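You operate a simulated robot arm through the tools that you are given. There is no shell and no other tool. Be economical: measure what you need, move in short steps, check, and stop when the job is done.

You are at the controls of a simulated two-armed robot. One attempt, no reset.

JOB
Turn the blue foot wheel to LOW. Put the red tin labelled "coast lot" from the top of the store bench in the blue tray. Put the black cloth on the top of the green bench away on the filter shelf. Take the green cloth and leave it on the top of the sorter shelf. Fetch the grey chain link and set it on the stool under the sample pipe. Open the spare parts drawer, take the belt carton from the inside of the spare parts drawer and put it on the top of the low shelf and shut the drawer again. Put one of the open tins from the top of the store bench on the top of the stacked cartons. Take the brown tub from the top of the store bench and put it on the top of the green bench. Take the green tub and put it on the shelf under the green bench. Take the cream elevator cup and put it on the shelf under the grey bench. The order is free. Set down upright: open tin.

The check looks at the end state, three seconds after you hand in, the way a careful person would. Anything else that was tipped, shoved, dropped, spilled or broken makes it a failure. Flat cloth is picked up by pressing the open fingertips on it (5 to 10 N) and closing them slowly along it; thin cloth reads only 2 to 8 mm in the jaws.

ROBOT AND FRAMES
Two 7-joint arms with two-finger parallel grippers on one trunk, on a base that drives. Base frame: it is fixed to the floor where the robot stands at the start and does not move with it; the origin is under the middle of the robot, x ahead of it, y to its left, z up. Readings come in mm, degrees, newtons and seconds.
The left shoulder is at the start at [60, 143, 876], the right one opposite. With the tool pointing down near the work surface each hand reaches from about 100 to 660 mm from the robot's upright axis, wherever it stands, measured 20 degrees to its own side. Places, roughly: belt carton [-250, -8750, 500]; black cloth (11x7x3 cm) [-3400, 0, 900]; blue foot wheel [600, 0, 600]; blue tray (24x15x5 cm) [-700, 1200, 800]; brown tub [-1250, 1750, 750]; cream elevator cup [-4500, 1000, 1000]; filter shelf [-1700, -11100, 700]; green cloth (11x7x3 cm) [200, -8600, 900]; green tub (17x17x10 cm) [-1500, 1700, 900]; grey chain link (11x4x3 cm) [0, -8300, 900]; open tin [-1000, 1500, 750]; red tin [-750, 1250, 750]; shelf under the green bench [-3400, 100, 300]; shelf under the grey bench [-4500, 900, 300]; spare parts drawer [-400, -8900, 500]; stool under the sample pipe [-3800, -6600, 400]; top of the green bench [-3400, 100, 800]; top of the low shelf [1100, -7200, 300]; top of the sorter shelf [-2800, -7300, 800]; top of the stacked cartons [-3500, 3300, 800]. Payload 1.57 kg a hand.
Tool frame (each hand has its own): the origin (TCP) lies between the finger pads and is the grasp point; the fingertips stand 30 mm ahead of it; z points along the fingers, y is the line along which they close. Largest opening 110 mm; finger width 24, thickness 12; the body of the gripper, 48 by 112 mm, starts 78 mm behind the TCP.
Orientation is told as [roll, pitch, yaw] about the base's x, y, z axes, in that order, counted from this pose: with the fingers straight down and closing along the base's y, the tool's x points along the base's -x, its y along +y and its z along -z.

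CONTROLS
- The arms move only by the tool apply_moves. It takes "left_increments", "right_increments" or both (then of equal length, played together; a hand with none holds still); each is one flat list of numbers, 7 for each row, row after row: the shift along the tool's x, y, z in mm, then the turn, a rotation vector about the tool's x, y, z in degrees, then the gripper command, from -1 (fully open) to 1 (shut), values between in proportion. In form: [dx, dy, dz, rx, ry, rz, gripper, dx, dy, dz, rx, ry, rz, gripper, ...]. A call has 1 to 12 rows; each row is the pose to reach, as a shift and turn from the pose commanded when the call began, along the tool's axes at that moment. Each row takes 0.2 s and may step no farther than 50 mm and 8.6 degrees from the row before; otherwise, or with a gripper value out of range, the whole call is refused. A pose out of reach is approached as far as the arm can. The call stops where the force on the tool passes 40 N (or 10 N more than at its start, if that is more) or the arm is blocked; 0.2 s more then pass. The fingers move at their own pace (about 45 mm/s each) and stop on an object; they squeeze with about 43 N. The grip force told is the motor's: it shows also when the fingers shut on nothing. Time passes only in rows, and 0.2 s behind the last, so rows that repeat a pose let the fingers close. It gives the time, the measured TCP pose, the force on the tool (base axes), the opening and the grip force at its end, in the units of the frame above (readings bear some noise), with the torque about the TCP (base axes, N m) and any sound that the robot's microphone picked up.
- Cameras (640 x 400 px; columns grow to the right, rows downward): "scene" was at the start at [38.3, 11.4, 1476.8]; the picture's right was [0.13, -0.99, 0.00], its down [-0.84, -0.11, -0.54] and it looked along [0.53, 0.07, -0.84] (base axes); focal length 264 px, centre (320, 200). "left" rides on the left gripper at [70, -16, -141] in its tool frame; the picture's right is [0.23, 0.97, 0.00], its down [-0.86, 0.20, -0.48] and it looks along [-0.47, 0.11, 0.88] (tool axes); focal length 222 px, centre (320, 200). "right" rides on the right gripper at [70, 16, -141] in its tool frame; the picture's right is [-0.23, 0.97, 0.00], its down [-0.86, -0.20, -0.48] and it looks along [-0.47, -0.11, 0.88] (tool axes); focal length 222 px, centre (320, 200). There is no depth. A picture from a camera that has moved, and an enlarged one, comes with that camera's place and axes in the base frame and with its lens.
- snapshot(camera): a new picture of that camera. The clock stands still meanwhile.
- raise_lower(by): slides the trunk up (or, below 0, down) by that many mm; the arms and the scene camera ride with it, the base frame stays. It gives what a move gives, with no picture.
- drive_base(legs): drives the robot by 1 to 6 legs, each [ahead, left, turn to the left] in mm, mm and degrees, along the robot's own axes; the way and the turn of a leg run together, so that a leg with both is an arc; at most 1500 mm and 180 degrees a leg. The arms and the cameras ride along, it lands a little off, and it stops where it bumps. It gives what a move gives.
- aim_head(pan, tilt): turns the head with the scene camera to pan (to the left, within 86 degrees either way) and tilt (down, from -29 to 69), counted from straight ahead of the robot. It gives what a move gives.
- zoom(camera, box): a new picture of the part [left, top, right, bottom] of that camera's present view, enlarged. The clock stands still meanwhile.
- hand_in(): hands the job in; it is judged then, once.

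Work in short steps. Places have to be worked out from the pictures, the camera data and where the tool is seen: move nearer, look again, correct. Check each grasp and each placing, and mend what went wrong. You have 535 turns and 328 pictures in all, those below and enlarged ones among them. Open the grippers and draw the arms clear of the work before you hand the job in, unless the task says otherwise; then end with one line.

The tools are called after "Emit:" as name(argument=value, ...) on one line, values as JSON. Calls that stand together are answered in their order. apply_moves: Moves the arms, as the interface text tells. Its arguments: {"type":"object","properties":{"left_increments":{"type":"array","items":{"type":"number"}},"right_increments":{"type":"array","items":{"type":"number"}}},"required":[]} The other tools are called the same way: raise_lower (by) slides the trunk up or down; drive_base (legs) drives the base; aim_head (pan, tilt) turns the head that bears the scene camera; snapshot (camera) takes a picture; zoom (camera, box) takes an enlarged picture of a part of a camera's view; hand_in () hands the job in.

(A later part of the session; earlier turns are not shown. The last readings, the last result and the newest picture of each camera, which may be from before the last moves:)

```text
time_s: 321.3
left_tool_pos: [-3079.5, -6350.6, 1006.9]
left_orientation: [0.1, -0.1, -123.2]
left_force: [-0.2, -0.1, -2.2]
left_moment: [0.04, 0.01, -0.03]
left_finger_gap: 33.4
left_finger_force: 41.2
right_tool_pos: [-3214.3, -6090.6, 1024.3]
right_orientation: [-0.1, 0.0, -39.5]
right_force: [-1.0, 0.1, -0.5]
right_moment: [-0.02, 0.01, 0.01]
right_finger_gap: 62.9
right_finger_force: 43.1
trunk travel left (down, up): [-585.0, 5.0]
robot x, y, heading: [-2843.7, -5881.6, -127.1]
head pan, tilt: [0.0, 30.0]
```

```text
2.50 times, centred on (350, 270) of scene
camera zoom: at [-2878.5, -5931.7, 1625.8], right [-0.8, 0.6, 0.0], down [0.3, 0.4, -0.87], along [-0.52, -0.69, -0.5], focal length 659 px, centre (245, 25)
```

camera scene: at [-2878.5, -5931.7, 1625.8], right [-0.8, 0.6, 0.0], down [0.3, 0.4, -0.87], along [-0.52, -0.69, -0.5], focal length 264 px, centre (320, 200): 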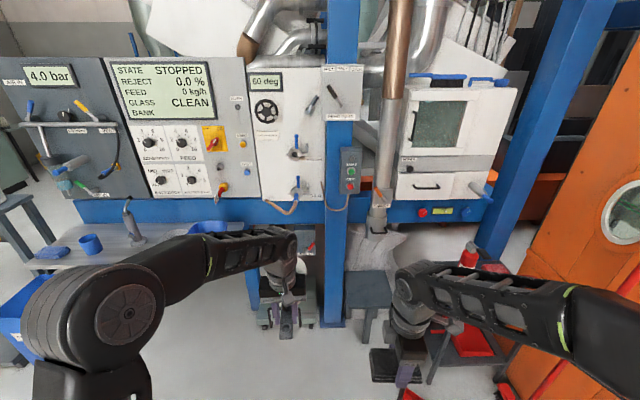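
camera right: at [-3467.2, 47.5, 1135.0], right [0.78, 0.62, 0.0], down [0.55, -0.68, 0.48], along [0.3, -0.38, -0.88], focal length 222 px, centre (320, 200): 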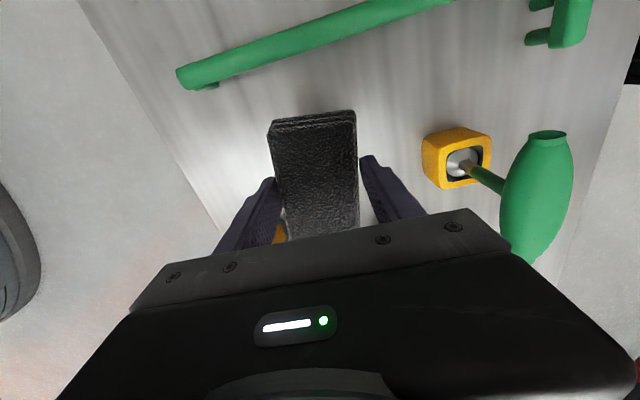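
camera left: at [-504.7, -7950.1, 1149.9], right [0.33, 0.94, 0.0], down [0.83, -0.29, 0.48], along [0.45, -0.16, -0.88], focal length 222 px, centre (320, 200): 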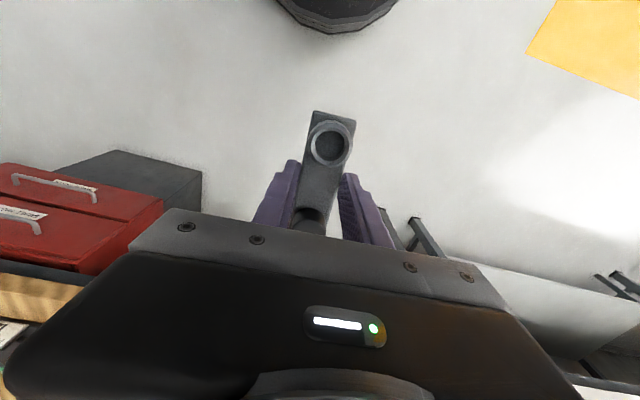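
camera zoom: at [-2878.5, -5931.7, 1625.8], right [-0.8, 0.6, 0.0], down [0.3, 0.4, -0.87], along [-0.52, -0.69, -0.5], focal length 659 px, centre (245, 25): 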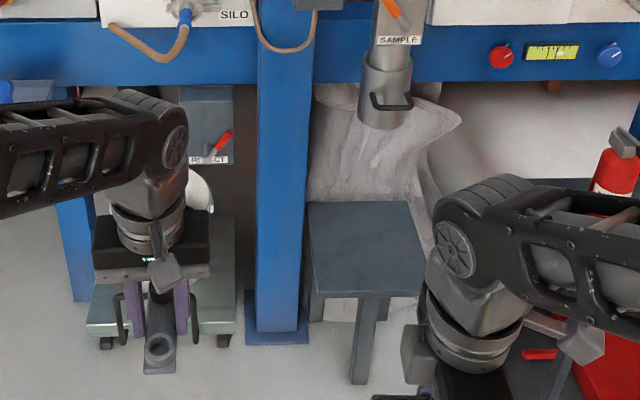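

Stool ≈(-3726,-6596), top ≈440, with the SAMPLE pipe end above it at ≈750. I lower the trunk here in the open for a flat approach and look with the scene camera.

Emit:
raise_lower(by=-400)

Emit:
drive_base(legs=[[150, -220, 0]])

Emit:
aim_head(pan=-5, tilt=30)

Emit:
snapshot(camera="scene")

```text
time_s: 325.1
left_tool_pos: [-3078.7, -6351.1, 607.5]
left_orientation: [0.0, -0.1, -123.1]
left_force: [-0.5, -0.5, -2.4]
left_moment: [0.01, 0.0, 0.0]
left_finger_gap: 33.3
left_finger_force: 41.1
right_tool_pos: [-3216.0, -6091.0, 625.4]
right_orientation: [-0.1, 0.1, -39.4]
right_force: [-0.5, 0.1, -0.8]
right_moment: [0.03, -0.01, 0.01]
right_finger_gap: 62.7
right_finger_force: 42.9
trunk travel left (down, up): [-185.0, 405.0]
robot x, y, heading: [-2841.6, -5887.2, -126.7]
head pan, tilt: [0.0, 30.0]
```

```text
time_s: 327.0
left_tool_pos: [-3345.5, -6337.0, 607.8]
left_orientation: [-0.1, -0.1, -123.2]
left_force: [-0.5, 0.6, -1.8]
left_moment: [0.02, -0.07, -0.01]
left_finger_gap: 33.4
left_finger_force: 41.4
right_tool_pos: [-3480.9, -6077.6, 622.8]
right_orientation: [-0.1, 0.0, -39.5]
right_force: [-0.6, -0.2, -0.6]
right_moment: [-0.02, 0.01, 0.04]
right_finger_gap: 62.8
right_finger_force: 42.6
trunk travel left (down, up): [-185.0, 405.0]
robot x, y, heading: [-3105.9, -5869.3, -127.1]
head pan, tilt: [0.0, 30.0]
```

```text
time_s: 327.7
left_tool_pos: [-3345.4, -6337.6, 607.8]
left_orientation: [0.0, -0.1, -123.1]
left_force: [-0.4, -0.4, -1.9]
left_moment: [0.06, -0.03, 0.02]
left_finger_gap: 33.5
left_finger_force: 41.0
right_tool_pos: [-3480.9, -6076.9, 624.6]
right_orientation: [-0.1, -0.1, -39.5]
right_force: [0.5, 0.5, -0.9]
right_moment: [0.01, -0.01, 0.01]
right_finger_gap: 62.9
right_finger_force: 43.5
trunk travel left (down, up): [-185.0, 405.0]
robot x, y, heading: [-3108.1, -5877.3, -127.1]
head pan, tilt: [-5.0, 30.0]
```

```text
221 pictures are left
camera scene: at [-3151.8, -5913.5, 1225.8], right [-0.74, 0.67, 0.0], down [0.34, 0.37, -0.87], along [-0.58, -0.64, -0.5], focal length 264 px, centre (320, 200)
```

scene: 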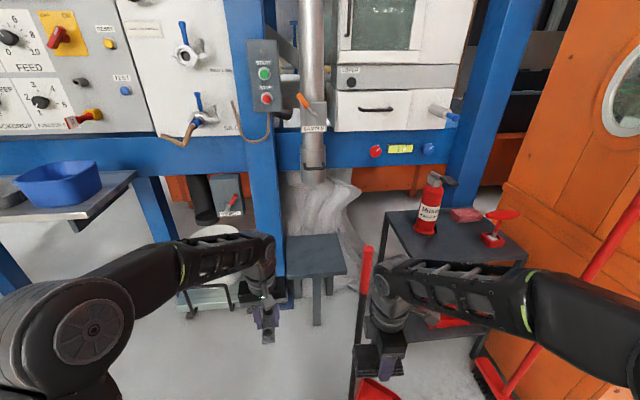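

The dustpan handle and cart on the right would foul a low right arm. With the trunk at mid height the elbows stay above them, so I raise 285 and then approach.

Emit:
raise_lower(by=285)

Emit:
drive_base(legs=[[250, -20, 0]])

Emit:
aim_head(pan=-5, tilt=40)

Emit:
snapshot(camera="scene")

Emit:
snapshot(camera="right")

```text
time_s: 330.6
left_tool_pos: [-3344.7, -6338.6, 892.4]
left_orientation: [0.0, 0.0, -123.0]
left_force: [-0.1, -0.5, -1.9]
left_moment: [0.01, -0.01, -0.01]
left_finger_gap: 33.6
left_finger_force: 41.2
right_tool_pos: [-3482.4, -6077.4, 909.0]
right_orientation: [-0.1, 0.0, -39.4]
right_force: [0.0, -0.6, -0.7]
right_moment: [-0.02, 0.0, -0.02]
right_finger_gap: 63.0
right_finger_force: 42.8
trunk travel left (down, up): [-470.0, 120.0]
robot x, y, heading: [-3107.8, -5872.2, -127.1]
head pan, tilt: [-5.0, 30.0]
```

```text
time_s: 332.0
left_tool_pos: [-3442.3, -6447.2, 891.4]
left_orientation: [0.1, 0.2, -123.0]
left_force: [-0.1, -0.1, -2.2]
left_moment: [0.06, -0.04, 0.0]
left_finger_gap: 33.0
left_finger_force: 41.5
right_tool_pos: [-3579.0, -6187.7, 908.4]
right_orientation: [0.0, 0.0, -39.4]
right_force: [0.3, -0.6, -0.9]
right_moment: [0.03, -0.01, 0.03]
right_finger_gap: 62.7
right_finger_force: 43.3
trunk travel left (down, up): [-470.0, 120.0]
robot x, y, heading: [-3206.8, -5981.7, -127.0]
head pan, tilt: [-5.0, 30.0]
stopped in leg 1: the robot was blocked; the commanded pose is now the measured one
```

```text
time_s: 332.7
left_tool_pos: [-3442.6, -6445.0, 891.5]
left_orientation: [-0.1, -0.1, -123.1]
left_force: [0.5, 0.5, -2.1]
left_moment: [0.03, 0.02, 0.02]
left_finger_gap: 33.5
left_finger_force: 40.9
right_tool_pos: [-3577.8, -6185.8, 909.0]
right_orientation: [-0.1, 0.0, -39.4]
right_force: [-0.1, 0.6, -0.9]
right_moment: [0.0, 0.0, -0.01]
right_finger_gap: 62.9
right_finger_force: 43.3
trunk travel left (down, up): [-470.0, 120.0]
robot x, y, heading: [-3202.8, -5980.8, -127.1]
head pan, tilt: [-5.0, 40.0]
```

```text
220 pictures are left
camera scene: at [-3244.9, -6018.4, 1495.5], right [-0.74, 0.67, 0.0], down [0.43, 0.48, -0.77], along [-0.51, -0.57, -0.64], focal length 264 px, centre (320, 200)
```

scene: 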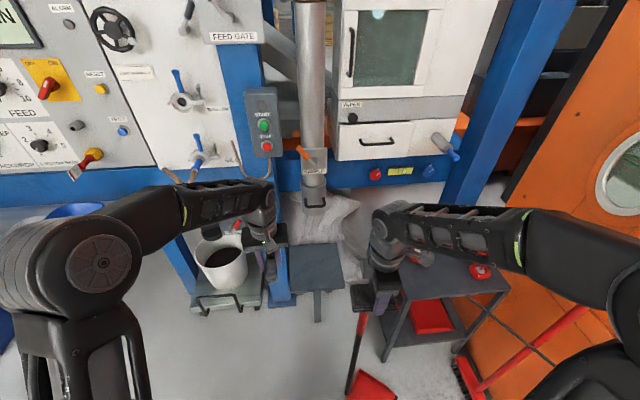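

```text
219 pictures are left
camera right: at [-3621.7, -6130.2, 1048.7], right [0.79, 0.61, 0.0], down [0.53, -0.7, 0.48], along [0.29, -0.38, -0.88], focal length 222 px, centre (320, 200)
```

right: 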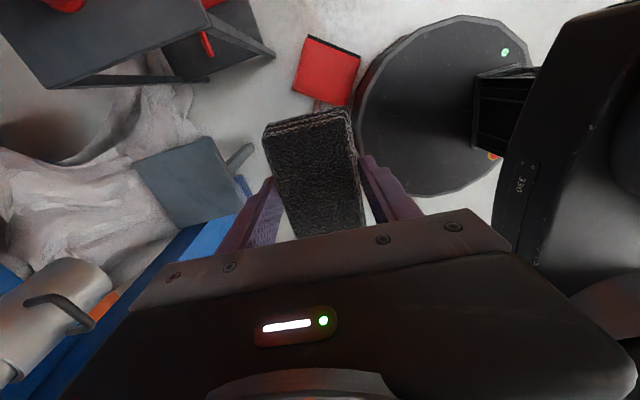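

The base was blocked by the red dustpan on the floor at right. I back off at once and plan an approach from the left-front with heading ≈−150°.

Emit:
drive_base(legs=[[-60, 0, 0], [0, 200, 0], [0, 0, -23]])

Emit:
aim_head(pan=-5, tilt=45)

Emit:
snapshot(camera="scene")

```text
time_s: 336.1
left_tool_pos: [-3409.1, -6388.9, 894.1]
left_orientation: [0.0, 0.0, -146.1]
left_force: [0.6, 0.2, -2.3]
left_moment: [0.01, -0.03, 0.0]
left_finger_gap: 33.1
left_finger_force: 41.0
right_tool_pos: [-3433.3, -6096.5, 909.2]
right_orientation: [-0.1, 0.0, -62.4]
right_force: [-0.4, -0.4, -0.2]
right_moment: [0.0, -0.03, -0.01]
right_finger_gap: 63.0
right_finger_force: 42.8
trunk travel left (down, up): [-470.0, 120.0]
robot x, y, heading: [-3012.6, -6053.8, -150.0]
head pan, tilt: [-5.0, 40.0]
```

```text
time_s: 336.7
left_tool_pos: [-3410.0, -6388.8, 893.5]
left_orientation: [0.0, 0.0, -146.1]
left_force: [0.4, 0.5, -2.6]
left_moment: [0.03, -0.02, -0.02]
left_finger_gap: 33.2
left_finger_force: 41.1
right_tool_pos: [-3432.5, -6097.1, 907.8]
right_orientation: [-0.1, 0.0, -62.3]
right_force: [0.4, 0.4, -0.3]
right_moment: [-0.04, -0.02, 0.03]
right_finger_gap: 62.8
right_finger_force: 43.1
trunk travel left (down, up): [-470.0, 120.0]
robot x, y, heading: [-3012.2, -6051.3, -150.2]
head pan, tilt: [-5.0, 45.0]
```

```text
218 pictures are left
camera scene: at [-3058.7, -6070.5, 1488.3], right [-0.42, 0.91, 0.0], down [0.64, 0.3, -0.71], along [-0.64, -0.3, -0.71], focal length 264 px, centre (320, 200)
```

scene: 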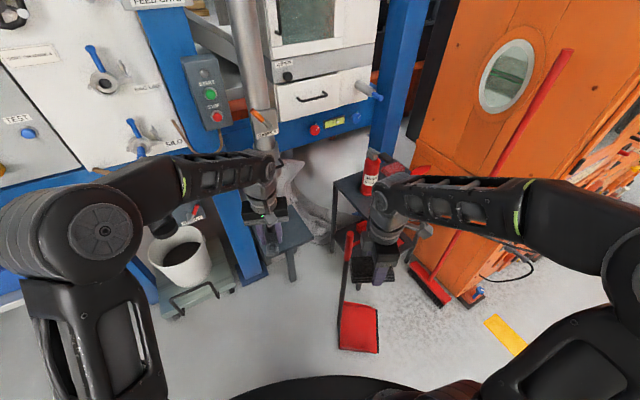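

Dustpan is unmoved; its nearest corner is ≈(-3468,-6151). I go left 155 then ahead 290 to stay clear of it.

Emit:
drive_base(legs=[[0, 155, 0], [290, 0, 0]])

Emit:
snapshot(camera="scene")

Emit:
snapshot(camera="left")

```text
time_s: 339.7
left_tool_pos: [-3583.9, -6666.4, 892.6]
left_orientation: [0.0, 0.0, -146.2]
left_force: [-0.3, -0.2, -1.4]
left_moment: [0.02, -0.02, 0.01]
left_finger_gap: 33.4
left_finger_force: 41.4
right_tool_pos: [-3607.7, -6373.8, 909.0]
right_orientation: [-0.1, -0.1, -62.5]
right_force: [-0.9, 0.8, 0.2]
right_moment: [0.03, -0.01, 0.0]
right_finger_gap: 62.8
right_finger_force: 43.1
trunk travel left (down, up): [-470.0, 120.0]
robot x, y, heading: [-3186.2, -6334.0, -150.3]
head pan, tilt: [-5.0, 45.0]
```

```text
217 pictures are left
camera scene: at [-3233.5, -6349.1, 1488.2], right [-0.42, 0.91, 0.0], down [0.64, 0.3, -0.71], along [-0.64, -0.3, -0.71], focal length 264 px, centre (320, 200)
```

scene: 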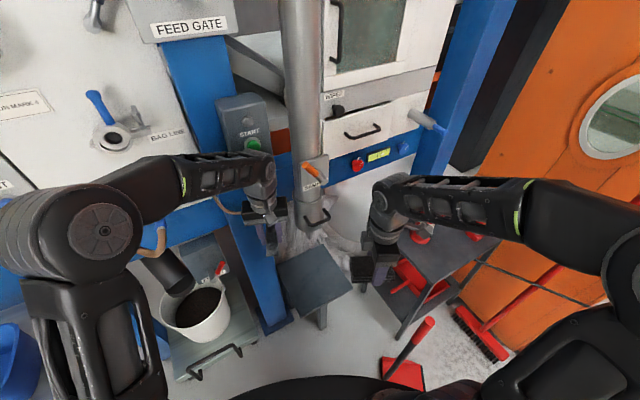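

```text
216 pictures are left
camera left: at [-3536.2, -6613.7, 1034.3], right [0.73, -0.68, 0.0], down [-0.6, -0.64, 0.48], along [-0.33, -0.35, -0.88], focal length 222 px, centre (320, 200)
```

left: 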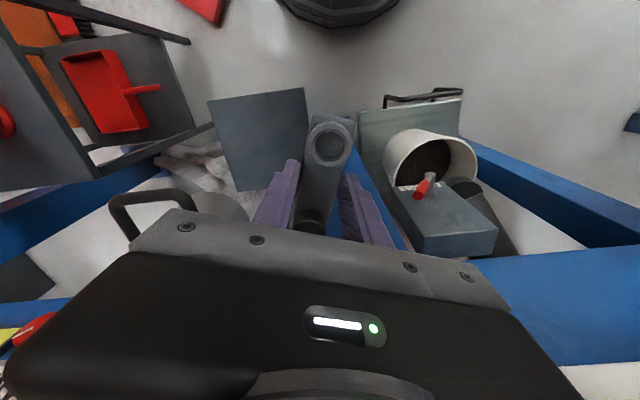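

Stool corners from the wrist view give its centre ≈(-3761,-6633); the pipe end is above it at z≈785. The hand's height above TCP is ≈290, so it fits below the pipe once lowered. I shift right/back, then descend in front.

Emit:
apply_moves(left_increments=[18, -40, 0, 0, 0, 0, 1, 35, -80, 0, 0, 0, 0, 1, 35, -80, 47, 0, 0, 0, 1, 35, -80, 94, 0, 0, 0, 1, 35, -80, 141, 0, 0, 0, 1, 35, -80, 188, 0, 0, 0, 1, 35, -80, 235, 0, 0, 0, 1, 35, -80, 282, 0, 0, 0, 1, 35, -80, 329, 0, 0, 0, 1, 35, -80, 376, 0, 0, 0, 1, 35, -80, 410, 0, 0, 0, 1])

Emit:
snapshot(camera="left")

Emit:
snapshot(camera="scene")

```text
time_s: 342.1
left_tool_pos: [-3601.7, -6580.7, 482.4]
left_orientation: [-0.1, -0.1, -146.2]
left_force: [-0.5, -0.6, -2.6]
left_moment: [0.01, -0.02, -0.02]
left_finger_gap: 33.5
left_finger_force: 41.1
right_tool_pos: [-3609.3, -6373.7, 909.1]
right_orientation: [-0.1, 0.1, -62.5]
right_force: [0.9, -0.4, -0.7]
right_moment: [-0.03, -0.01, -0.03]
right_finger_gap: 62.8
right_finger_force: 43.1
trunk travel left (down, up): [-470.0, 120.0]
robot x, y, heading: [-3186.2, -6330.5, -150.4]
head pan, tilt: [-5.0, 45.0]
```

```text
215 pictures are left
camera left: at [-3552.5, -6527.7, 624.8], right [0.73, -0.68, 0.0], down [-0.6, -0.64, 0.48], along [-0.33, -0.35, -0.88], focal length 222 px, centre (320, 200)
```

left: 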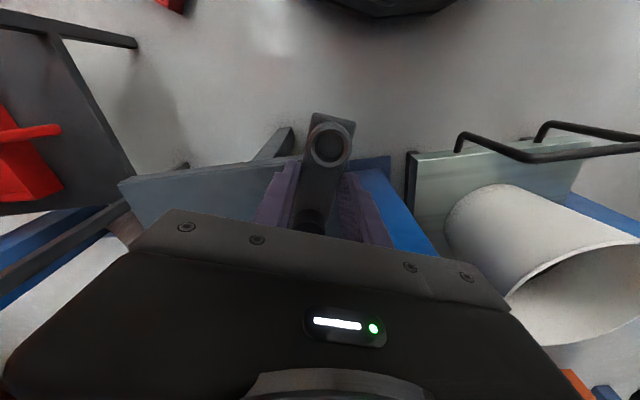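

```text
214 pictures are left
camera scene: at [-3232.9, -6348.7, 1488.3], right [-0.42, 0.91, 0.0], down [0.64, 0.3, -0.71], along [-0.64, -0.3, -0.71], focal length 264 px, centre (320, 200)
```

scene: 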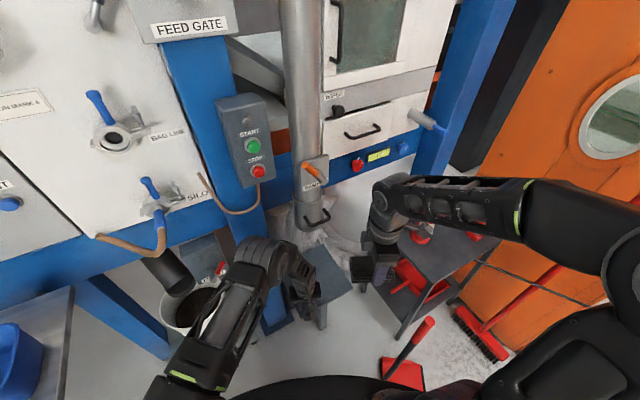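

Stool height ≈395 confirmed. Slide forward 96 mm over the stool (below the pipe).

Emit:
apply_moves(left_increments=[-32, -5, 0, 0, 0, 0, 1, -64, -10, 0, 0, 0, 0, 1, -96, -15, 5, 0, 0, 0, 1])

Emit:
snapshot(camera="left")

Emit:
snapshot(camera="scene")

```text
time_s: 342.9
left_tool_pos: [-3687.5, -6620.4, 477.9]
left_orientation: [0.0, 0.1, -146.2]
left_force: [-0.6, 0.3, -1.2]
left_moment: [0.03, -0.04, 0.0]
left_finger_gap: 33.3
left_finger_force: 41.0
right_tool_pos: [-3607.3, -6373.4, 908.8]
right_orientation: [-0.1, 0.0, -62.4]
right_force: [0.0, -0.3, -0.1]
right_moment: [0.01, 0.04, -0.03]
right_finger_gap: 62.8
right_finger_force: 42.8
trunk travel left (down, up): [-470.0, 120.0]
robot x, y, heading: [-3187.7, -6331.7, -150.3]
head pan, tilt: [-5.0, 45.0]
```

```text
213 pictures are left
camera left: at [-3639.1, -6568.0, 620.2], right [0.73, -0.68, 0.0], down [-0.6, -0.64, 0.48], along [-0.33, -0.35, -0.88], focal length 222 px, centre (320, 200)
```

left: 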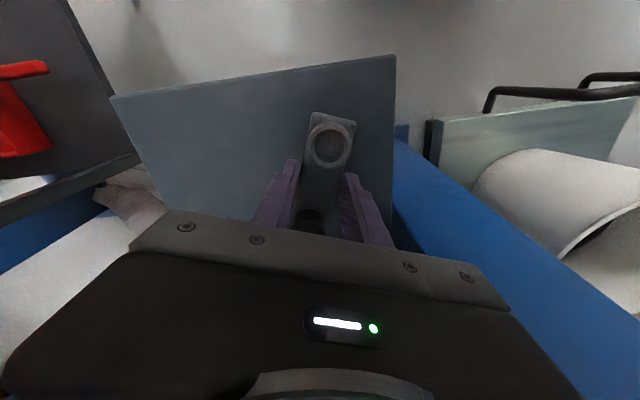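

```text
212 pictures are left
camera scene: at [-3232.8, -6348.7, 1488.3], right [-0.42, 0.91, 0.0], down [0.64, 0.3, -0.71], along [-0.64, -0.3, -0.71], focal length 264 px, centre (320, 200)
```

scene: 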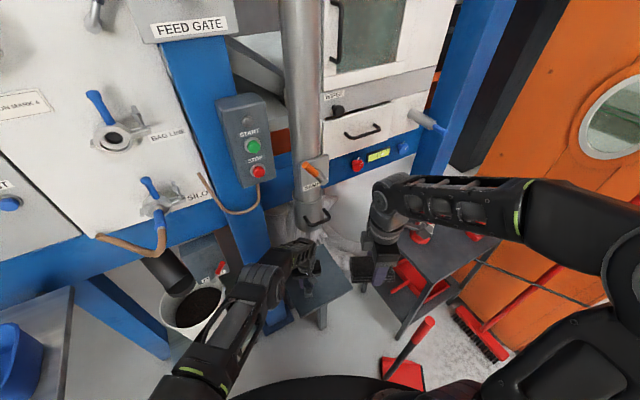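

Link over the stool. Lower to contact.

Emit:
apply_moves(left_increments=[0, 0, 25, 0, 0, 0, 1, 0, 0, 40, 0, 0, 0, 1, 0, 0, 43, 0, 0, 0, 1, 0, 0, 46, 0, 0, 0, 1])

```text
time_s: 343.9
left_tool_pos: [-3687.4, -6621.1, 453.2]
left_orientation: [0.0, 0.0, -146.3]
left_force: [0.6, -0.3, -2.6]
left_moment: [0.01, -0.03, 0.01]
left_finger_gap: 33.5
left_finger_force: 40.8
left hand out of reach, approached as far as the arm can: row 2, 3, 4
right_tool_pos: [-3607.3, -6373.9, 910.6]
right_orientation: [-0.2, -0.1, -62.5]
right_force: [0.7, 0.0, -0.4]
right_moment: [0.01, -0.01, 0.0]
right_finger_gap: 62.9
right_finger_force: 42.8
trunk travel left (down, up): [-470.0, 120.0]
robot x, y, heading: [-3185.5, -6331.6, -150.2]
head pan, tilt: [-5.0, 45.0]
```

Arm reach ends at 453; I use the trunk to lower the rest.

Emit:
raise_lower(by=-16)

Emit:
raise_lower(by=-4)

```text
time_s: 344.5
left_tool_pos: [-3688.0, -6621.0, 437.6]
left_orientation: [0.0, 0.1, -146.4]
left_force: [0.1, 0.4, -2.1]
left_moment: [0.02, -0.05, -0.01]
left_finger_gap: 33.3
left_finger_force: 41.1
right_tool_pos: [-3607.7, -6374.2, 892.6]
right_orientation: [0.0, 0.0, -62.5]
right_force: [0.7, -0.7, -0.5]
right_moment: [-0.03, 0.01, 0.04]
right_finger_gap: 62.9
right_finger_force: 43.4
trunk travel left (down, up): [-454.0, 136.0]
robot x, y, heading: [-3186.0, -6329.7, -150.1]
head pan, tilt: [-5.0, 45.0]
```

```text
time_s: 345.1
left_tool_pos: [-3687.7, -6621.3, 434.0]
left_orientation: [0.0, 0.0, -146.3]
left_force: [0.4, -0.1, -2.2]
left_moment: [0.02, -0.01, 0.0]
left_finger_gap: 33.5
left_finger_force: 41.2
right_tool_pos: [-3608.1, -6374.2, 889.5]
right_orientation: [-0.1, 0.1, -62.5]
right_force: [0.0, 0.2, -0.9]
right_moment: [0.0, 0.0, -0.03]
right_finger_gap: 63.0
right_finger_force: 42.8
trunk travel left (down, up): [-450.0, 140.0]
robot x, y, heading: [-3185.8, -6330.7, -150.1]
head pan, tilt: [-5.0, 45.0]
```

Emit:
raise_lower(by=-5)

Emit:
raise_lower(by=-3)

Emit:
zoom(camera="left", box=[220, 80, 420, 240])

```text
time_s: 345.6
left_tool_pos: [-3688.9, -6621.0, 432.8]
left_orientation: [0.2, -0.4, -146.2]
left_force: [8.1, 1.5, 31.8]
left_moment: [0.11, -0.37, 0.04]
left_finger_gap: 33.9
left_finger_force: 41.5
right_tool_pos: [-3606.4, -6372.7, 885.8]
right_orientation: [-0.3, 0.0, -62.5]
right_force: [-0.2, -0.2, 0.2]
right_moment: [0.04, 0.04, 0.03]
right_finger_gap: 62.9
right_finger_force: 43.1
trunk travel left (down, up): [-445.0, 145.0]
robot x, y, heading: [-3182.5, -6327.6, -149.8]
head pan, tilt: [-5.0, 45.0]
```

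```text
time_s: 346.2
left_tool_pos: [-3690.9, -6623.3, 429.4]
left_orientation: [-0.1, -0.6, -146.2]
left_force: [1.5, 0.4, 14.8]
left_moment: [0.38, -0.73, -0.02]
left_finger_gap: 33.7
left_finger_force: 41.5
right_tool_pos: [-3606.3, -6373.3, 881.7]
right_orientation: [-0.2, 0.0, -62.5]
right_force: [-0.7, -0.1, -1.1]
right_moment: [0.01, -0.02, 0.03]
right_finger_gap: 62.7
right_finger_force: 42.8
trunk travel left (down, up): [-442.0, 148.0]
robot x, y, heading: [-3184.8, -6329.1, -150.0]
head pan, tilt: [-5.0, 45.0]
stopped: the force on the tool passed its limit (the readings are from after the stop); the commanded pose is now the measured one
```

```text
2.50 times, centred on (320, 160) of left
camera zoom: at [-3641.6, -6569.4, 571.4], right [0.73, -0.68, 0.0], down [-0.6, -0.64, 0.49], along [-0.33, -0.35, -0.87], focal length 555 px, centre (320, 300)
```

zoom: 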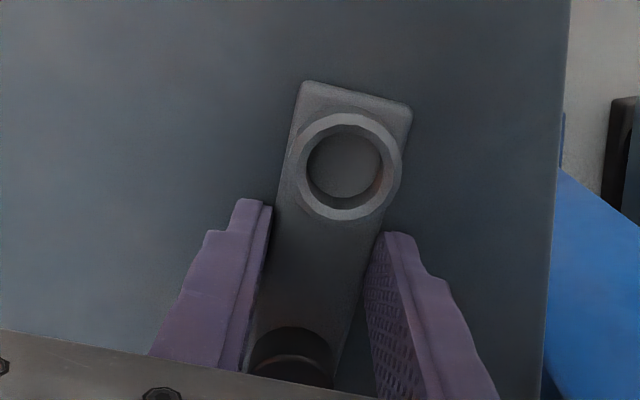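

Link rests on the stool. Open, lift slightly and slide straight back along the link, then rise.

Emit:
apply_moves(left_increments=[0, 0, 0, 0, 0, 0, 0.4, 0, 0, 0, 0, 0, 0, -0.2, 0, 0, 0, 0, 0, 0, -0.2, 0, 0, -10, 0, 0, 0, -0.2, 30, 0, -15, 0, 0, 0, -0.2, 70, 0, -15, 0, 0, 0, -0.2, 115, 0, -15, 0, 0, 0, -0.2])

Emit:
snapshot(camera="left")

```text
time_s: 347.8
left_tool_pos: [-3594.7, -6558.9, 444.9]
left_orientation: [-0.2, -0.5, -146.2]
left_force: [1.0, -1.6, 0.8]
left_moment: [-0.01, 0.04, -0.01]
left_finger_gap: 66.0
left_finger_force: 0.1
right_tool_pos: [-3608.2, -6373.7, 882.3]
right_orientation: [-0.1, 0.0, -62.6]
right_force: [-0.3, -0.2, -0.7]
right_moment: [0.02, 0.0, 0.0]
right_finger_gap: 62.8
right_finger_force: 43.4
trunk travel left (down, up): [-442.0, 148.0]
robot x, y, heading: [-3185.9, -6330.8, -150.2]
head pan, tilt: [-5.0, 45.0]
```

```text
210 pictures are left
camera left: at [-3543.9, -6505.2, 586.0], right [0.73, -0.68, 0.0], down [-0.6, -0.64, 0.48], along [-0.33, -0.35, -0.88], focal length 222 px, centre (320, 200)
```

left: 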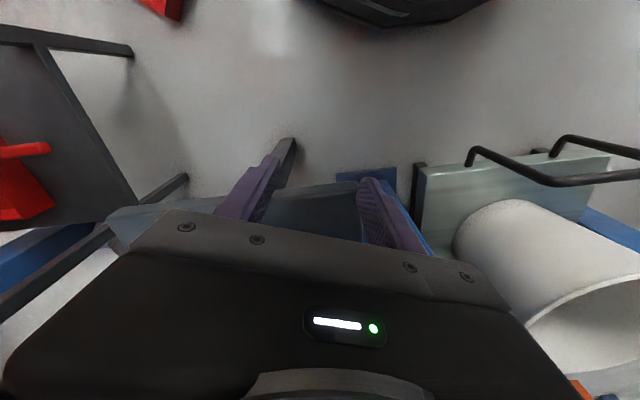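

Raise the hand back up and check the link from the scene camera.

Emit:
apply_moves(left_increments=[5, 0, -47, 0, 0, 0, -0.5, 10, 0, -94, 0, 0, 0, -1, 15, 0, -141, 0, 0, 0, -1, 20, 0, -188, 0, 0, 0, -1, 25, 0, -235, 0, 0, 0, -1, 30, 0, -282, 0, 0, 0, -1, 50, 20, -329, 0, 0, 0, -1, 80, 50, -350, 0, 0, 0, -1, 120, 75, -365, 0, 0, 0, -1])

Emit:
zoom(camera="scene", box=[240, 190, 400, 340])

```text
refused: row 7 steps farther than a row can; nothing moved
```

```text
2.67 times, centred on (320, 265) of scene
camera zoom: at [-3232.3, -6348.2, 1460.5], right [-0.42, 0.91, 0.0], down [0.64, 0.3, -0.71], along [-0.64, -0.3, -0.71], focal length 703 px, centre (320, 27)
```

zoom: 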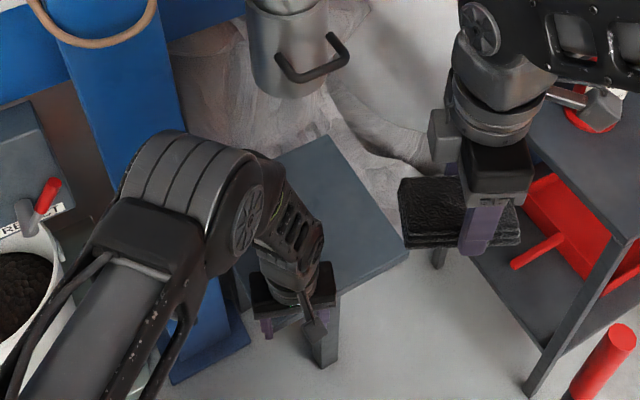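

Emit:
apply_moves(left_increments=[5, 0, -45, 0, 0, 0, -0.5, 10, 0, -90, 0, 0, 0, -1, 15, 0, -135, 0, 0, 0, -1, 20, 0, -180, 0, 0, 0, -1, 25, 0, -225, 0, 0, 0, -1, 30, 0, -270, 0, 0, 0, -1, 45, 10, -310, 0, 0, 0, -1, 70, 25, -345, 0, 0, 0, -1, 100, 45, -365, 0, 0, 0, -1, 130, 70, -375, 0, 0, 0, -1])

Emit:
zoom(camera="scene", box=[240, 190, 400, 340])

```text
time_s: 350.0
left_tool_pos: [-3443.9, -6542.5, 815.9]
left_orientation: [0.0, -0.3, -146.2]
left_force: [-0.2, -0.4, 0.7]
left_moment: [-0.01, 0.02, 0.02]
left_finger_gap: 109.9
left_finger_force: 0.0
right_tool_pos: [-3606.7, -6374.7, 880.8]
right_orientation: [-0.2, 0.0, -62.6]
right_force: [-0.1, -0.2, -0.5]
right_moment: [0.0, -0.01, -0.03]
right_finger_gap: 63.0
right_finger_force: 43.1
trunk travel left (down, up): [-442.0, 148.0]
robot x, y, heading: [-3185.7, -6329.1, -150.2]
head pan, tilt: [-5.0, 45.0]
```

```text
2.67 times, centred on (320, 265) of scene
camera zoom: at [-3231.6, -6348.7, 1460.5], right [-0.42, 0.91, 0.0], down [0.64, 0.3, -0.71], along [-0.64, -0.3, -0.71], focal length 703 px, centre (320, 27)
```

zoom: 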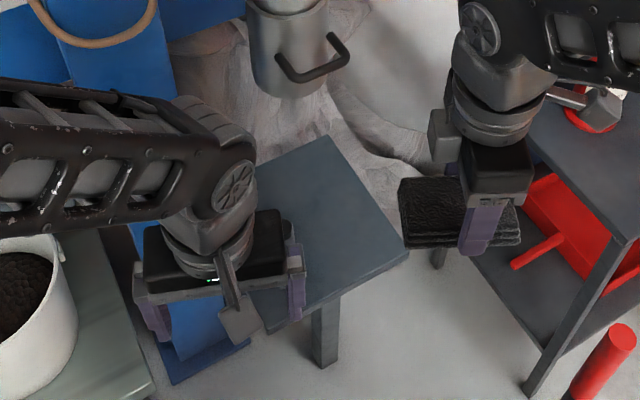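

The left hand hides the link; I back off 350 mm and look.

Emit:
drive_base(legs=[[-400, 100, 0]])

Emit:
aim_head(pan=-5, tilt=38)

Emit:
snapshot(camera="scene")

```text
time_s: 352.5
left_tool_pos: [-3047.2, -6429.0, 816.7]
left_orientation: [-0.1, -0.3, -146.1]
left_force: [0.4, 0.2, 0.6]
left_moment: [0.03, 0.03, 0.0]
left_finger_gap: 110.3
left_finger_force: 0.1
right_tool_pos: [-3210.1, -6260.0, 883.1]
right_orientation: [-0.2, 0.0, -62.4]
right_force: [0.4, 0.1, -0.5]
right_moment: [0.0, 0.0, 0.01]
right_finger_gap: 63.0
right_finger_force: 43.3
trunk travel left (down, up): [-442.0, 148.0]
robot x, y, heading: [-2785.7, -6219.8, -149.8]
head pan, tilt: [-5.0, 45.0]
```

```text
time_s: 353.2
left_tool_pos: [-3048.2, -6430.1, 817.0]
left_orientation: [0.0, -0.3, -146.0]
left_force: [-0.8, 0.3, 0.0]
left_moment: [-0.01, -0.02, 0.03]
left_finger_gap: 110.2
left_finger_force: 0.2
right_tool_pos: [-3209.8, -6260.6, 881.1]
right_orientation: [-0.1, -0.1, -62.3]
right_force: [-0.3, 0.4, -1.7]
right_moment: [-0.02, 0.01, 0.0]
right_finger_gap: 62.8
right_finger_force: 42.7
trunk travel left (down, up): [-442.0, 148.0]
robot x, y, heading: [-2786.3, -6216.8, -150.0]
head pan, tilt: [-5.0, 38.0]
```

```text
207 pictures are left
camera scene: at [-2839.6, -6236.8, 1470.7], right [-0.42, 0.91, 0.0], down [0.56, 0.26, -0.79], along [-0.71, -0.33, -0.62], focal length 264 px, centre (320, 200)
```

scene: 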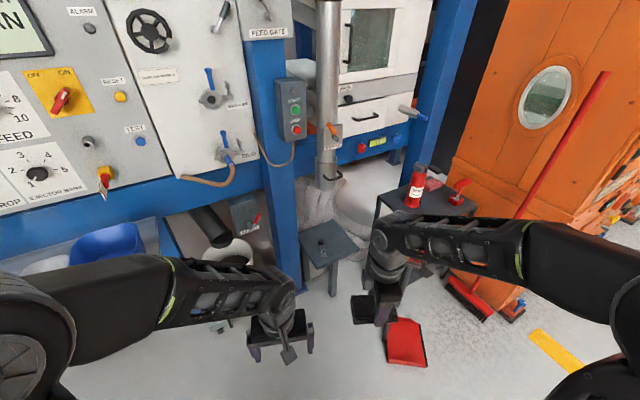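

Link sits on the stool. Now to the filter shelf with the black cloth: turn to −126°, strafe left along the aisle to the passage between rack and workbench.

Emit:
drive_base(legs=[[0, 0, 24], [0, 1400, 0], [0, 1330, 0]])

Emit:
aim_head(pan=0, tilt=15)

Emit:
snapshot(camera="scene")

```text
time_s: 367.6
left_tool_pos: [-750.8, -8121.6, 816.5]
left_orientation: [0.0, -0.2, -122.2]
left_force: [-1.3, -0.7, 0.7]
left_moment: [-0.02, -0.02, 0.02]
left_finger_gap: 109.7
left_finger_force: 0.0
right_tool_pos: [-967.3, -8032.8, 882.4]
right_orientation: [-0.1, 0.0, -38.7]
right_force: [0.4, -0.1, -0.9]
right_moment: [0.0, 0.0, -0.02]
right_finger_gap: 62.8
right_finger_force: 42.6
trunk travel left (down, up): [-442.0, 148.0]
robot x, y, heading: [-599.0, -7823.6, -126.2]
head pan, tilt: [-5.0, 38.0]
```

```text
time_s: 368.5
left_tool_pos: [-750.6, -8121.7, 816.2]
left_orientation: [0.0, -0.3, -122.3]
left_force: [-0.1, 0.0, -0.4]
left_moment: [-0.02, 0.01, 0.01]
left_finger_gap: 110.0
left_finger_force: 0.0
right_tool_pos: [-967.2, -8031.3, 882.3]
right_orientation: [-0.1, 0.0, -38.5]
right_force: [0.2, 0.2, -0.1]
right_moment: [-0.02, -0.01, -0.01]
right_finger_gap: 62.7
right_finger_force: 43.4
trunk travel left (down, up): [-442.0, 148.0]
robot x, y, heading: [-600.0, -7823.3, -126.1]
head pan, tilt: [0.0, 15.0]
```

```text
206 pictures are left
camera scene: at [-635.3, -7870.1, 1507.3], right [-0.81, 0.59, 0.0], down [0.15, 0.21, -0.97], along [-0.57, -0.78, -0.26], focal length 264 px, centre (320, 200)
```

scene: 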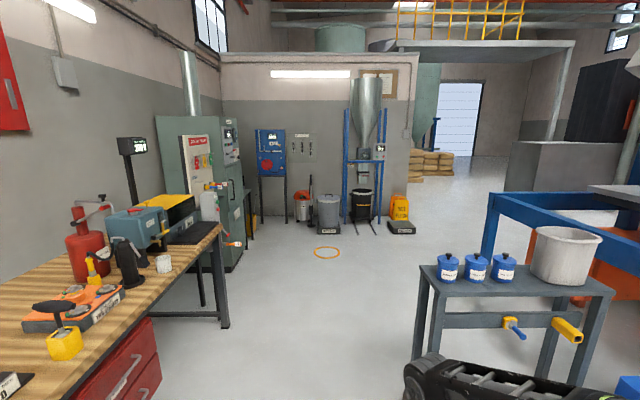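

Zoom around the expected filter shelf (right of the green cabinet).

Emit:
zoom(camera="scene", box=[180, 130, 300, 260])

```text
3.08 times, centred on (240, 195) of scene
camera zoom: at [-635.3, -7870.1, 1507.3], right [-0.81, 0.59, 0.0], down [0.15, 0.21, -0.97], along [-0.57, -0.78, -0.26], focal length 811 px, centre (566, 215)
```

zoom: 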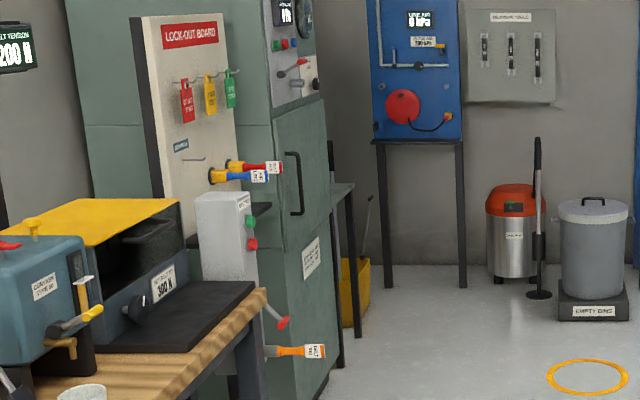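

The filter shelf is the small table just beyond the green cabinet, front ≈930 mm left of my line. I drive down the passage and turn to face it (keeping clear of the orange ring on the floor).

Emit:
drive_base(legs=[[1400, 30, 0], [1200, 0, 0], [680, 270, 0], [0, 0, 90]])

Emit:
aim_head(pan=0, tilt=35)

Emit:
snapshot(camera="scene")

```text
time_s: 388.6
left_tool_pos: [-1993.7, -10807.9, 817.0]
left_orientation: [0.0, -0.3, -32.3]
left_force: [0.3, -0.3, -0.3]
left_moment: [0.01, -0.02, -0.01]
left_finger_gap: 109.9
left_finger_force: 0.0
right_tool_pos: [-2082.4, -11025.6, 882.6]
right_orientation: [-0.1, 0.0, 51.5]
right_force: [0.7, -0.7, -1.0]
right_moment: [-0.01, -0.03, 0.0]
right_finger_gap: 62.6
right_finger_force: 42.9
trunk travel left (down, up): [-442.0, 148.0]
robot x, y, heading: [-2290.9, -10653.0, -36.4]
head pan, tilt: [0.0, 15.0]
```

```text
time_s: 389.5
left_tool_pos: [-1994.2, -10808.5, 816.5]
left_orientation: [0.1, -0.3, -32.2]
left_force: [1.0, -0.2, -1.1]
left_moment: [0.0, 0.02, -0.01]
left_finger_gap: 110.0
left_finger_force: 0.0
right_tool_pos: [-2082.1, -11025.7, 882.4]
right_orientation: [-0.1, 0.0, 51.5]
right_force: [-0.3, 0.2, -0.5]
right_moment: [0.0, -0.02, 0.0]
right_finger_gap: 63.0
right_finger_force: 42.8
trunk travel left (down, up): [-442.0, 148.0]
robot x, y, heading: [-2294.9, -10654.4, -36.3]
head pan, tilt: [0.0, 35.0]
```

```text
204 pictures are left
camera scene: at [-2248.0, -10686.8, 1475.4], right [-0.59, -0.81, 0.0], down [-0.46, 0.34, -0.82], along [0.66, -0.48, -0.57], focal length 264 px, centre (320, 200)
```

scene: 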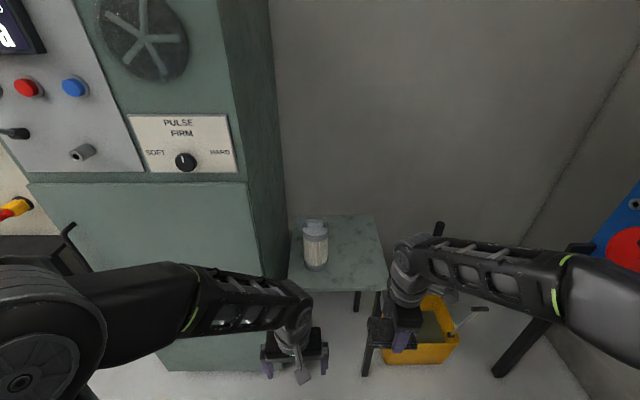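

Table spans robot-frame fwd 620–1043; the cartridge is left of centre. I drive ahead 240 and bring the cloth above the free right half.

Emit:
drive_base(legs=[[240, 0, 0]])

Emit:
apply_moves(right_increments=[-20, -45, 0, 0, 0, 0, 1, -39, -90, 10, 0, 0, 0, 1, -39, -99, 50, 0, 0, 0, 1, -39, -99, 80, 0, 0, 0, 1])

Emit:
snapshot(camera="right")

Emit:
snapshot(camera="scene")

```text
time_s: 391.2
left_tool_pos: [-1788.6, -10945.9, 816.2]
left_orientation: [-0.1, -0.2, -32.5]
left_force: [0.8, 0.0, -0.9]
left_moment: [-0.03, 0.08, 0.05]
left_finger_gap: 110.0
left_finger_force: 0.1
right_tool_pos: [-1877.0, -11162.3, 880.6]
right_orientation: [0.0, 0.1, 51.3]
right_force: [1.7, 0.2, -0.4]
right_moment: [-0.05, 0.08, -0.03]
right_finger_gap: 62.8
right_finger_force: 43.1
trunk travel left (down, up): [-442.0, 148.0]
robot x, y, heading: [-2089.6, -10792.2, -36.4]
head pan, tilt: [0.0, 35.0]
```

```text
time_s: 392.2
left_tool_pos: [-1789.8, -10944.6, 818.1]
left_orientation: [-0.1, -0.2, -32.5]
left_force: [-0.7, 1.4, 0.3]
left_moment: [-0.02, -0.02, 0.04]
left_finger_gap: 110.1
left_finger_force: 0.1
right_tool_pos: [-1776.3, -11193.7, 801.7]
right_orientation: [0.0, -0.1, 51.2]
right_force: [-0.5, 0.0, -0.1]
right_moment: [0.0, 0.02, 0.02]
right_finger_gap: 62.6
right_finger_force: 42.6
trunk travel left (down, up): [-442.0, 148.0]
robot x, y, heading: [-2091.3, -10791.5, -36.4]
head pan, tilt: [0.0, 35.0]
```

```text
203 pictures are left
camera right: at [-1832.6, -11238.1, 942.1], right [-0.62, 0.79, 0.0], down [0.69, 0.54, 0.48], along [0.38, 0.29, -0.88], focal length 222 px, centre (320, 200)
```

right: 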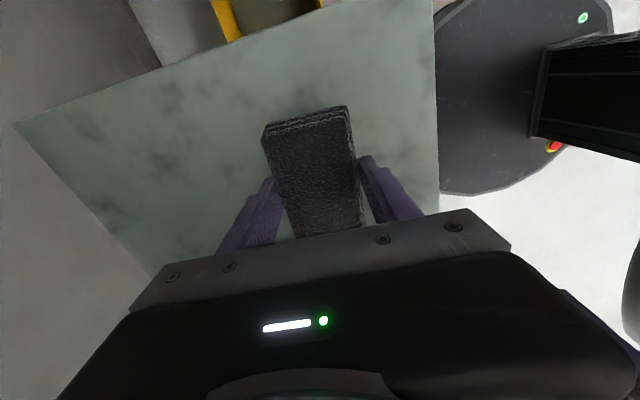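

```text
202 pictures are left
camera scene: at [-2041.4, -10823.4, 1475.4], right [-0.59, -0.81, 0.0], down [-0.46, 0.34, -0.82], along [0.66, -0.49, -0.57], focal length 264 px, centre (320, 200)
```

scene: 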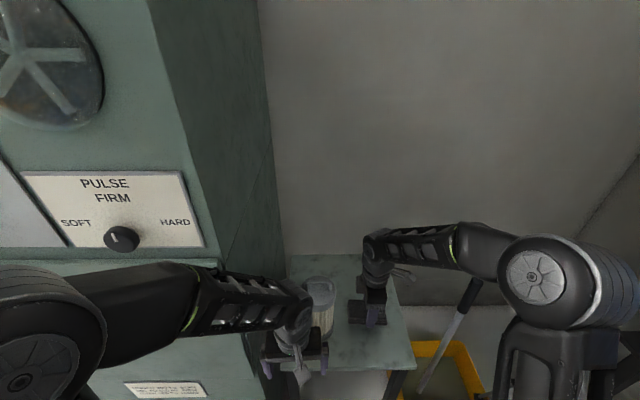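

Over the free half. Lower to contact.

Emit:
apply_moves(right_increments=[0, 0, 30, 0, 0, 0, 1, 0, 0, 52, 0, 0, 0, 1, 0, 0, 56, 0, 0, 0, 1, 0, 0, 60, 0, 0, 0, 1, 0, 0, 64, 0, 0, 0, 1, 0, 0, 68, 0, 0, 0, 1])

```text
time_s: 392.9
left_tool_pos: [-1790.4, -10944.6, 816.2]
left_orientation: [-0.1, -0.3, -32.5]
left_force: [0.0, 0.5, 0.7]
left_moment: [-0.01, 0.03, -0.02]
left_finger_gap: 110.4
left_finger_force: 0.2
right_tool_pos: [-1777.7, -11193.2, 757.0]
right_orientation: [-0.2, 0.2, 51.2]
right_force: [-3.7, -0.4, 8.6]
right_moment: [0.36, 0.07, 0.2]
right_finger_gap: 62.8
right_finger_force: 43.0
trunk travel left (down, up): [-442.0, 148.0]
robot x, y, heading: [-2086.9, -10790.2, -36.4]
head pan, tilt: [0.0, 35.0]
stopped in row 3 (right hand): the force on the tool passed its limit (the readings are from after the stop); the commanded pose is now the measured one
```

Contact at z 757. Open and rise.

Emit:
apply_moves(right_increments=[0, 0, -1, 0, 0, 0, 0.6, 0, 0, -1, 0, 0, 0, 0, 0, 0, -1, 0, 0, 0, -0.6, 0, 0, -1, 0, 0, 0, -0.8, 0, 0, -40, 0, 0, 0, -0.8, 0, 0, -80, 0, 0, 0, -0.8, 0, 0, -120, 0, 0, 0, -1])

Emit:
snapshot(camera="right")

```text
time_s: 394.4
left_tool_pos: [-1789.3, -10945.6, 816.9]
left_orientation: [-0.2, -0.1, -32.4]
left_force: [0.0, 0.9, 0.1]
left_moment: [-0.01, -0.04, 0.0]
left_finger_gap: 109.8
left_finger_force: 0.0
right_tool_pos: [-1778.2, -11192.5, 875.8]
right_orientation: [-0.1, 0.2, 51.3]
right_force: [0.4, -0.4, -0.5]
right_moment: [0.01, 0.01, 0.03]
right_finger_gap: 110.2
right_finger_force: 0.1
trunk travel left (down, up): [-442.0, 148.0]
robot x, y, heading: [-2093.5, -10793.7, -36.5]
head pan, tilt: [0.0, 35.0]
```

```text
201 pictures are left
camera right: at [-1833.6, -11237.3, 1016.1], right [-0.62, 0.79, 0.0], down [0.69, 0.54, 0.48], along [0.38, 0.29, -0.88], focal length 222 px, centre (320, 200)
```

right: 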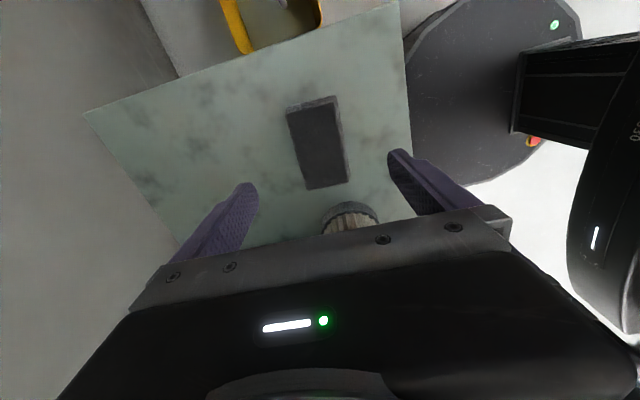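

Cloth is down on the filter shelf. I retract and drive back to the workbench for the green cloth.

Emit:
apply_moves(right_increments=[10, 45, 0, 0, 0, 0, -1, 20, 90, -10, 0, 0, 0, -1, 30, 110, -10, 0, 0, 0, -1])

Emit:
drive_base(legs=[[-240, 0, 0], [0, 0, -90], [-680, -270, 0], [-1300, 0, 0], [-1250, 0, 0]])

Emit:
raise_lower(by=145)

Emit:
aim_head(pan=0, tilt=35)

Emit:
snapshot(camera="scene")

```text
time_s: 395.2
left_tool_pos: [-1789.4, -10945.9, 816.2]
left_orientation: [-0.1, -0.2, -32.4]
left_force: [0.5, 0.6, 0.2]
left_moment: [0.03, -0.03, -0.02]
left_finger_gap: 110.1
left_finger_force: 0.0
right_tool_pos: [-1881.3, -11147.8, 885.9]
right_orientation: [-0.2, 0.1, 51.2]
right_force: [-0.1, 0.2, 0.5]
right_moment: [-0.01, 0.0, 0.04]
right_finger_gap: 110.1
right_finger_force: 0.0
trunk travel left (down, up): [-442.0, 148.0]
robot x, y, heading: [-2088.2, -10789.4, -36.4]
head pan, tilt: [0.0, 35.0]
```

```text
time_s: 416.5
left_tool_pos: [-750.5, -8169.5, 817.5]
left_orientation: [0.0, -0.4, -121.6]
left_force: [-0.6, -0.3, -0.4]
left_moment: [-0.01, 0.0, -0.02]
left_finger_gap: 110.0
left_finger_force: 0.1
right_tool_pos: [-953.0, -8081.6, 886.6]
right_orientation: [-0.2, 0.0, -37.9]
right_force: [0.4, 0.0, 0.0]
right_moment: [-0.03, 0.0, 0.04]
right_finger_gap: 110.0
right_finger_force: 0.0
trunk travel left (down, up): [-442.0, 148.0]
robot x, y, heading: [-600.6, -7866.7, -125.7]
head pan, tilt: [0.0, 35.0]
```

```text
time_s: 418.2
left_tool_pos: [-749.6, -8169.8, 961.6]
left_orientation: [-0.1, -0.3, -121.5]
left_force: [0.7, -0.1, 0.6]
left_moment: [0.01, -0.03, -0.01]
left_finger_gap: 110.1
left_finger_force: 0.0
right_tool_pos: [-954.2, -8081.0, 1029.8]
right_orientation: [-0.2, 0.0, -38.0]
right_force: [-0.4, -0.6, -0.7]
right_moment: [0.01, -0.04, -0.01]
right_finger_gap: 110.0
right_finger_force: 0.1
trunk travel left (down, up): [-587.0, 3.0]
robot x, y, heading: [-602.2, -7865.7, -125.7]
head pan, tilt: [0.0, 35.0]
```

```text
time_s: 418.8
left_tool_pos: [-748.9, -8169.6, 961.6]
left_orientation: [0.0, -0.4, -121.6]
left_force: [-0.4, -0.8, -1.4]
left_moment: [-0.02, -0.04, -0.02]
left_finger_gap: 110.0
left_finger_force: 0.0
right_tool_pos: [-951.8, -8079.7, 1030.6]
right_orientation: [-0.2, -0.1, -37.9]
right_force: [0.9, 0.0, -0.8]
right_moment: [0.01, 0.03, 0.01]
right_finger_gap: 110.0
right_finger_force: 0.0
trunk travel left (down, up): [-587.0, 3.0]
robot x, y, heading: [-600.9, -7869.7, -125.6]
head pan, tilt: [0.0, 35.0]
```

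```text
200 pictures are left
camera scene: at [-634.1, -7913.4, 1620.3], right [-0.81, 0.58, 0.0], down [0.33, 0.47, -0.82], along [-0.48, -0.67, -0.57], focal length 264 px, centre (320, 200)
```

scene: 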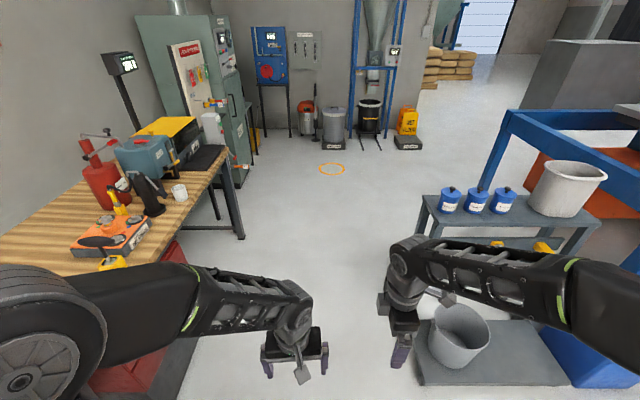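

Turn to face the bench and approach for a view of the green cloth.

Emit:
drive_base(legs=[[-100, -150, 0], [0, 0, 89.5]])

Emit:
drive_base(legs=[[150, -200, 0]])

Emit:
aim_head(pan=0, tilt=38)

Emit:
snapshot(camera="scene")

```text
time_s: 424.1
left_tool_pos: [-364.9, -7854.7, 962.5]
left_orientation: [0.0, -0.4, -32.5]
left_force: [-0.5, 0.3, 0.2]
left_moment: [0.02, -0.02, -0.01]
left_finger_gap: 109.7
left_finger_force: 0.1
right_tool_pos: [-456.3, -8058.0, 1029.5]
right_orientation: [-0.1, 0.1, 51.2]
right_force: [-1.1, 0.7, -0.2]
right_moment: [0.02, 0.02, -0.02]
right_finger_gap: 110.3
right_finger_force: 0.1
trunk travel left (down, up): [-587.0, 3.0]
robot x, y, heading: [-662.8, -7702.3, -36.6]
head pan, tilt: [0.0, 35.0]
```

```text
time_s: 425.9
left_tool_pos: [-362.1, -8105.3, 962.8]
left_orientation: [-0.1, -0.2, -32.6]
left_force: [0.2, -0.3, 0.1]
left_moment: [-0.01, 0.02, -0.02]
left_finger_gap: 109.7
left_finger_force: 0.0
right_tool_pos: [-454.1, -8309.0, 1030.7]
right_orientation: [-0.1, 0.0, 51.1]
right_force: [0.2, -0.4, -0.2]
right_moment: [0.01, 0.03, 0.02]
right_finger_gap: 109.8
right_finger_force: 0.1
trunk travel left (down, up): [-587.0, 3.0]
robot x, y, heading: [-663.1, -7949.4, -36.3]
head pan, tilt: [0.0, 35.0]
```

```text
time_s: 426.5
left_tool_pos: [-362.3, -8105.0, 960.9]
left_orientation: [0.0, -0.3, -32.5]
left_force: [-0.3, 0.2, 0.3]
left_moment: [-0.01, -0.01, 0.0]
left_finger_gap: 109.9
left_finger_force: 0.1
right_tool_pos: [-455.7, -8307.6, 1030.2]
right_orientation: [-0.2, 0.0, 51.2]
right_force: [0.9, 0.2, -0.7]
right_moment: [0.03, 0.0, 0.0]
right_finger_gap: 110.0
right_finger_force: 0.1
trunk travel left (down, up): [-587.0, 3.0]
robot x, y, heading: [-658.1, -7948.1, -36.3]
head pan, tilt: [0.0, 38.0]
```

```text
199 pictures are left
camera scene: at [-616.4, -7981.4, 1615.8], right [-0.59, -0.8, 0.0], down [-0.49, 0.37, -0.79], along [0.63, -0.47, -0.62], focal length 264 px, centre (320, 200)
```

scene: 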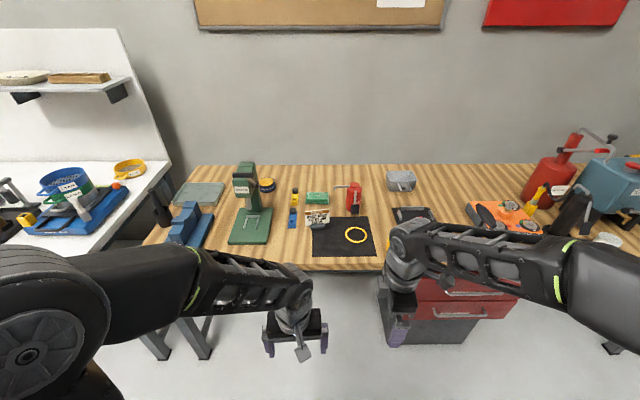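

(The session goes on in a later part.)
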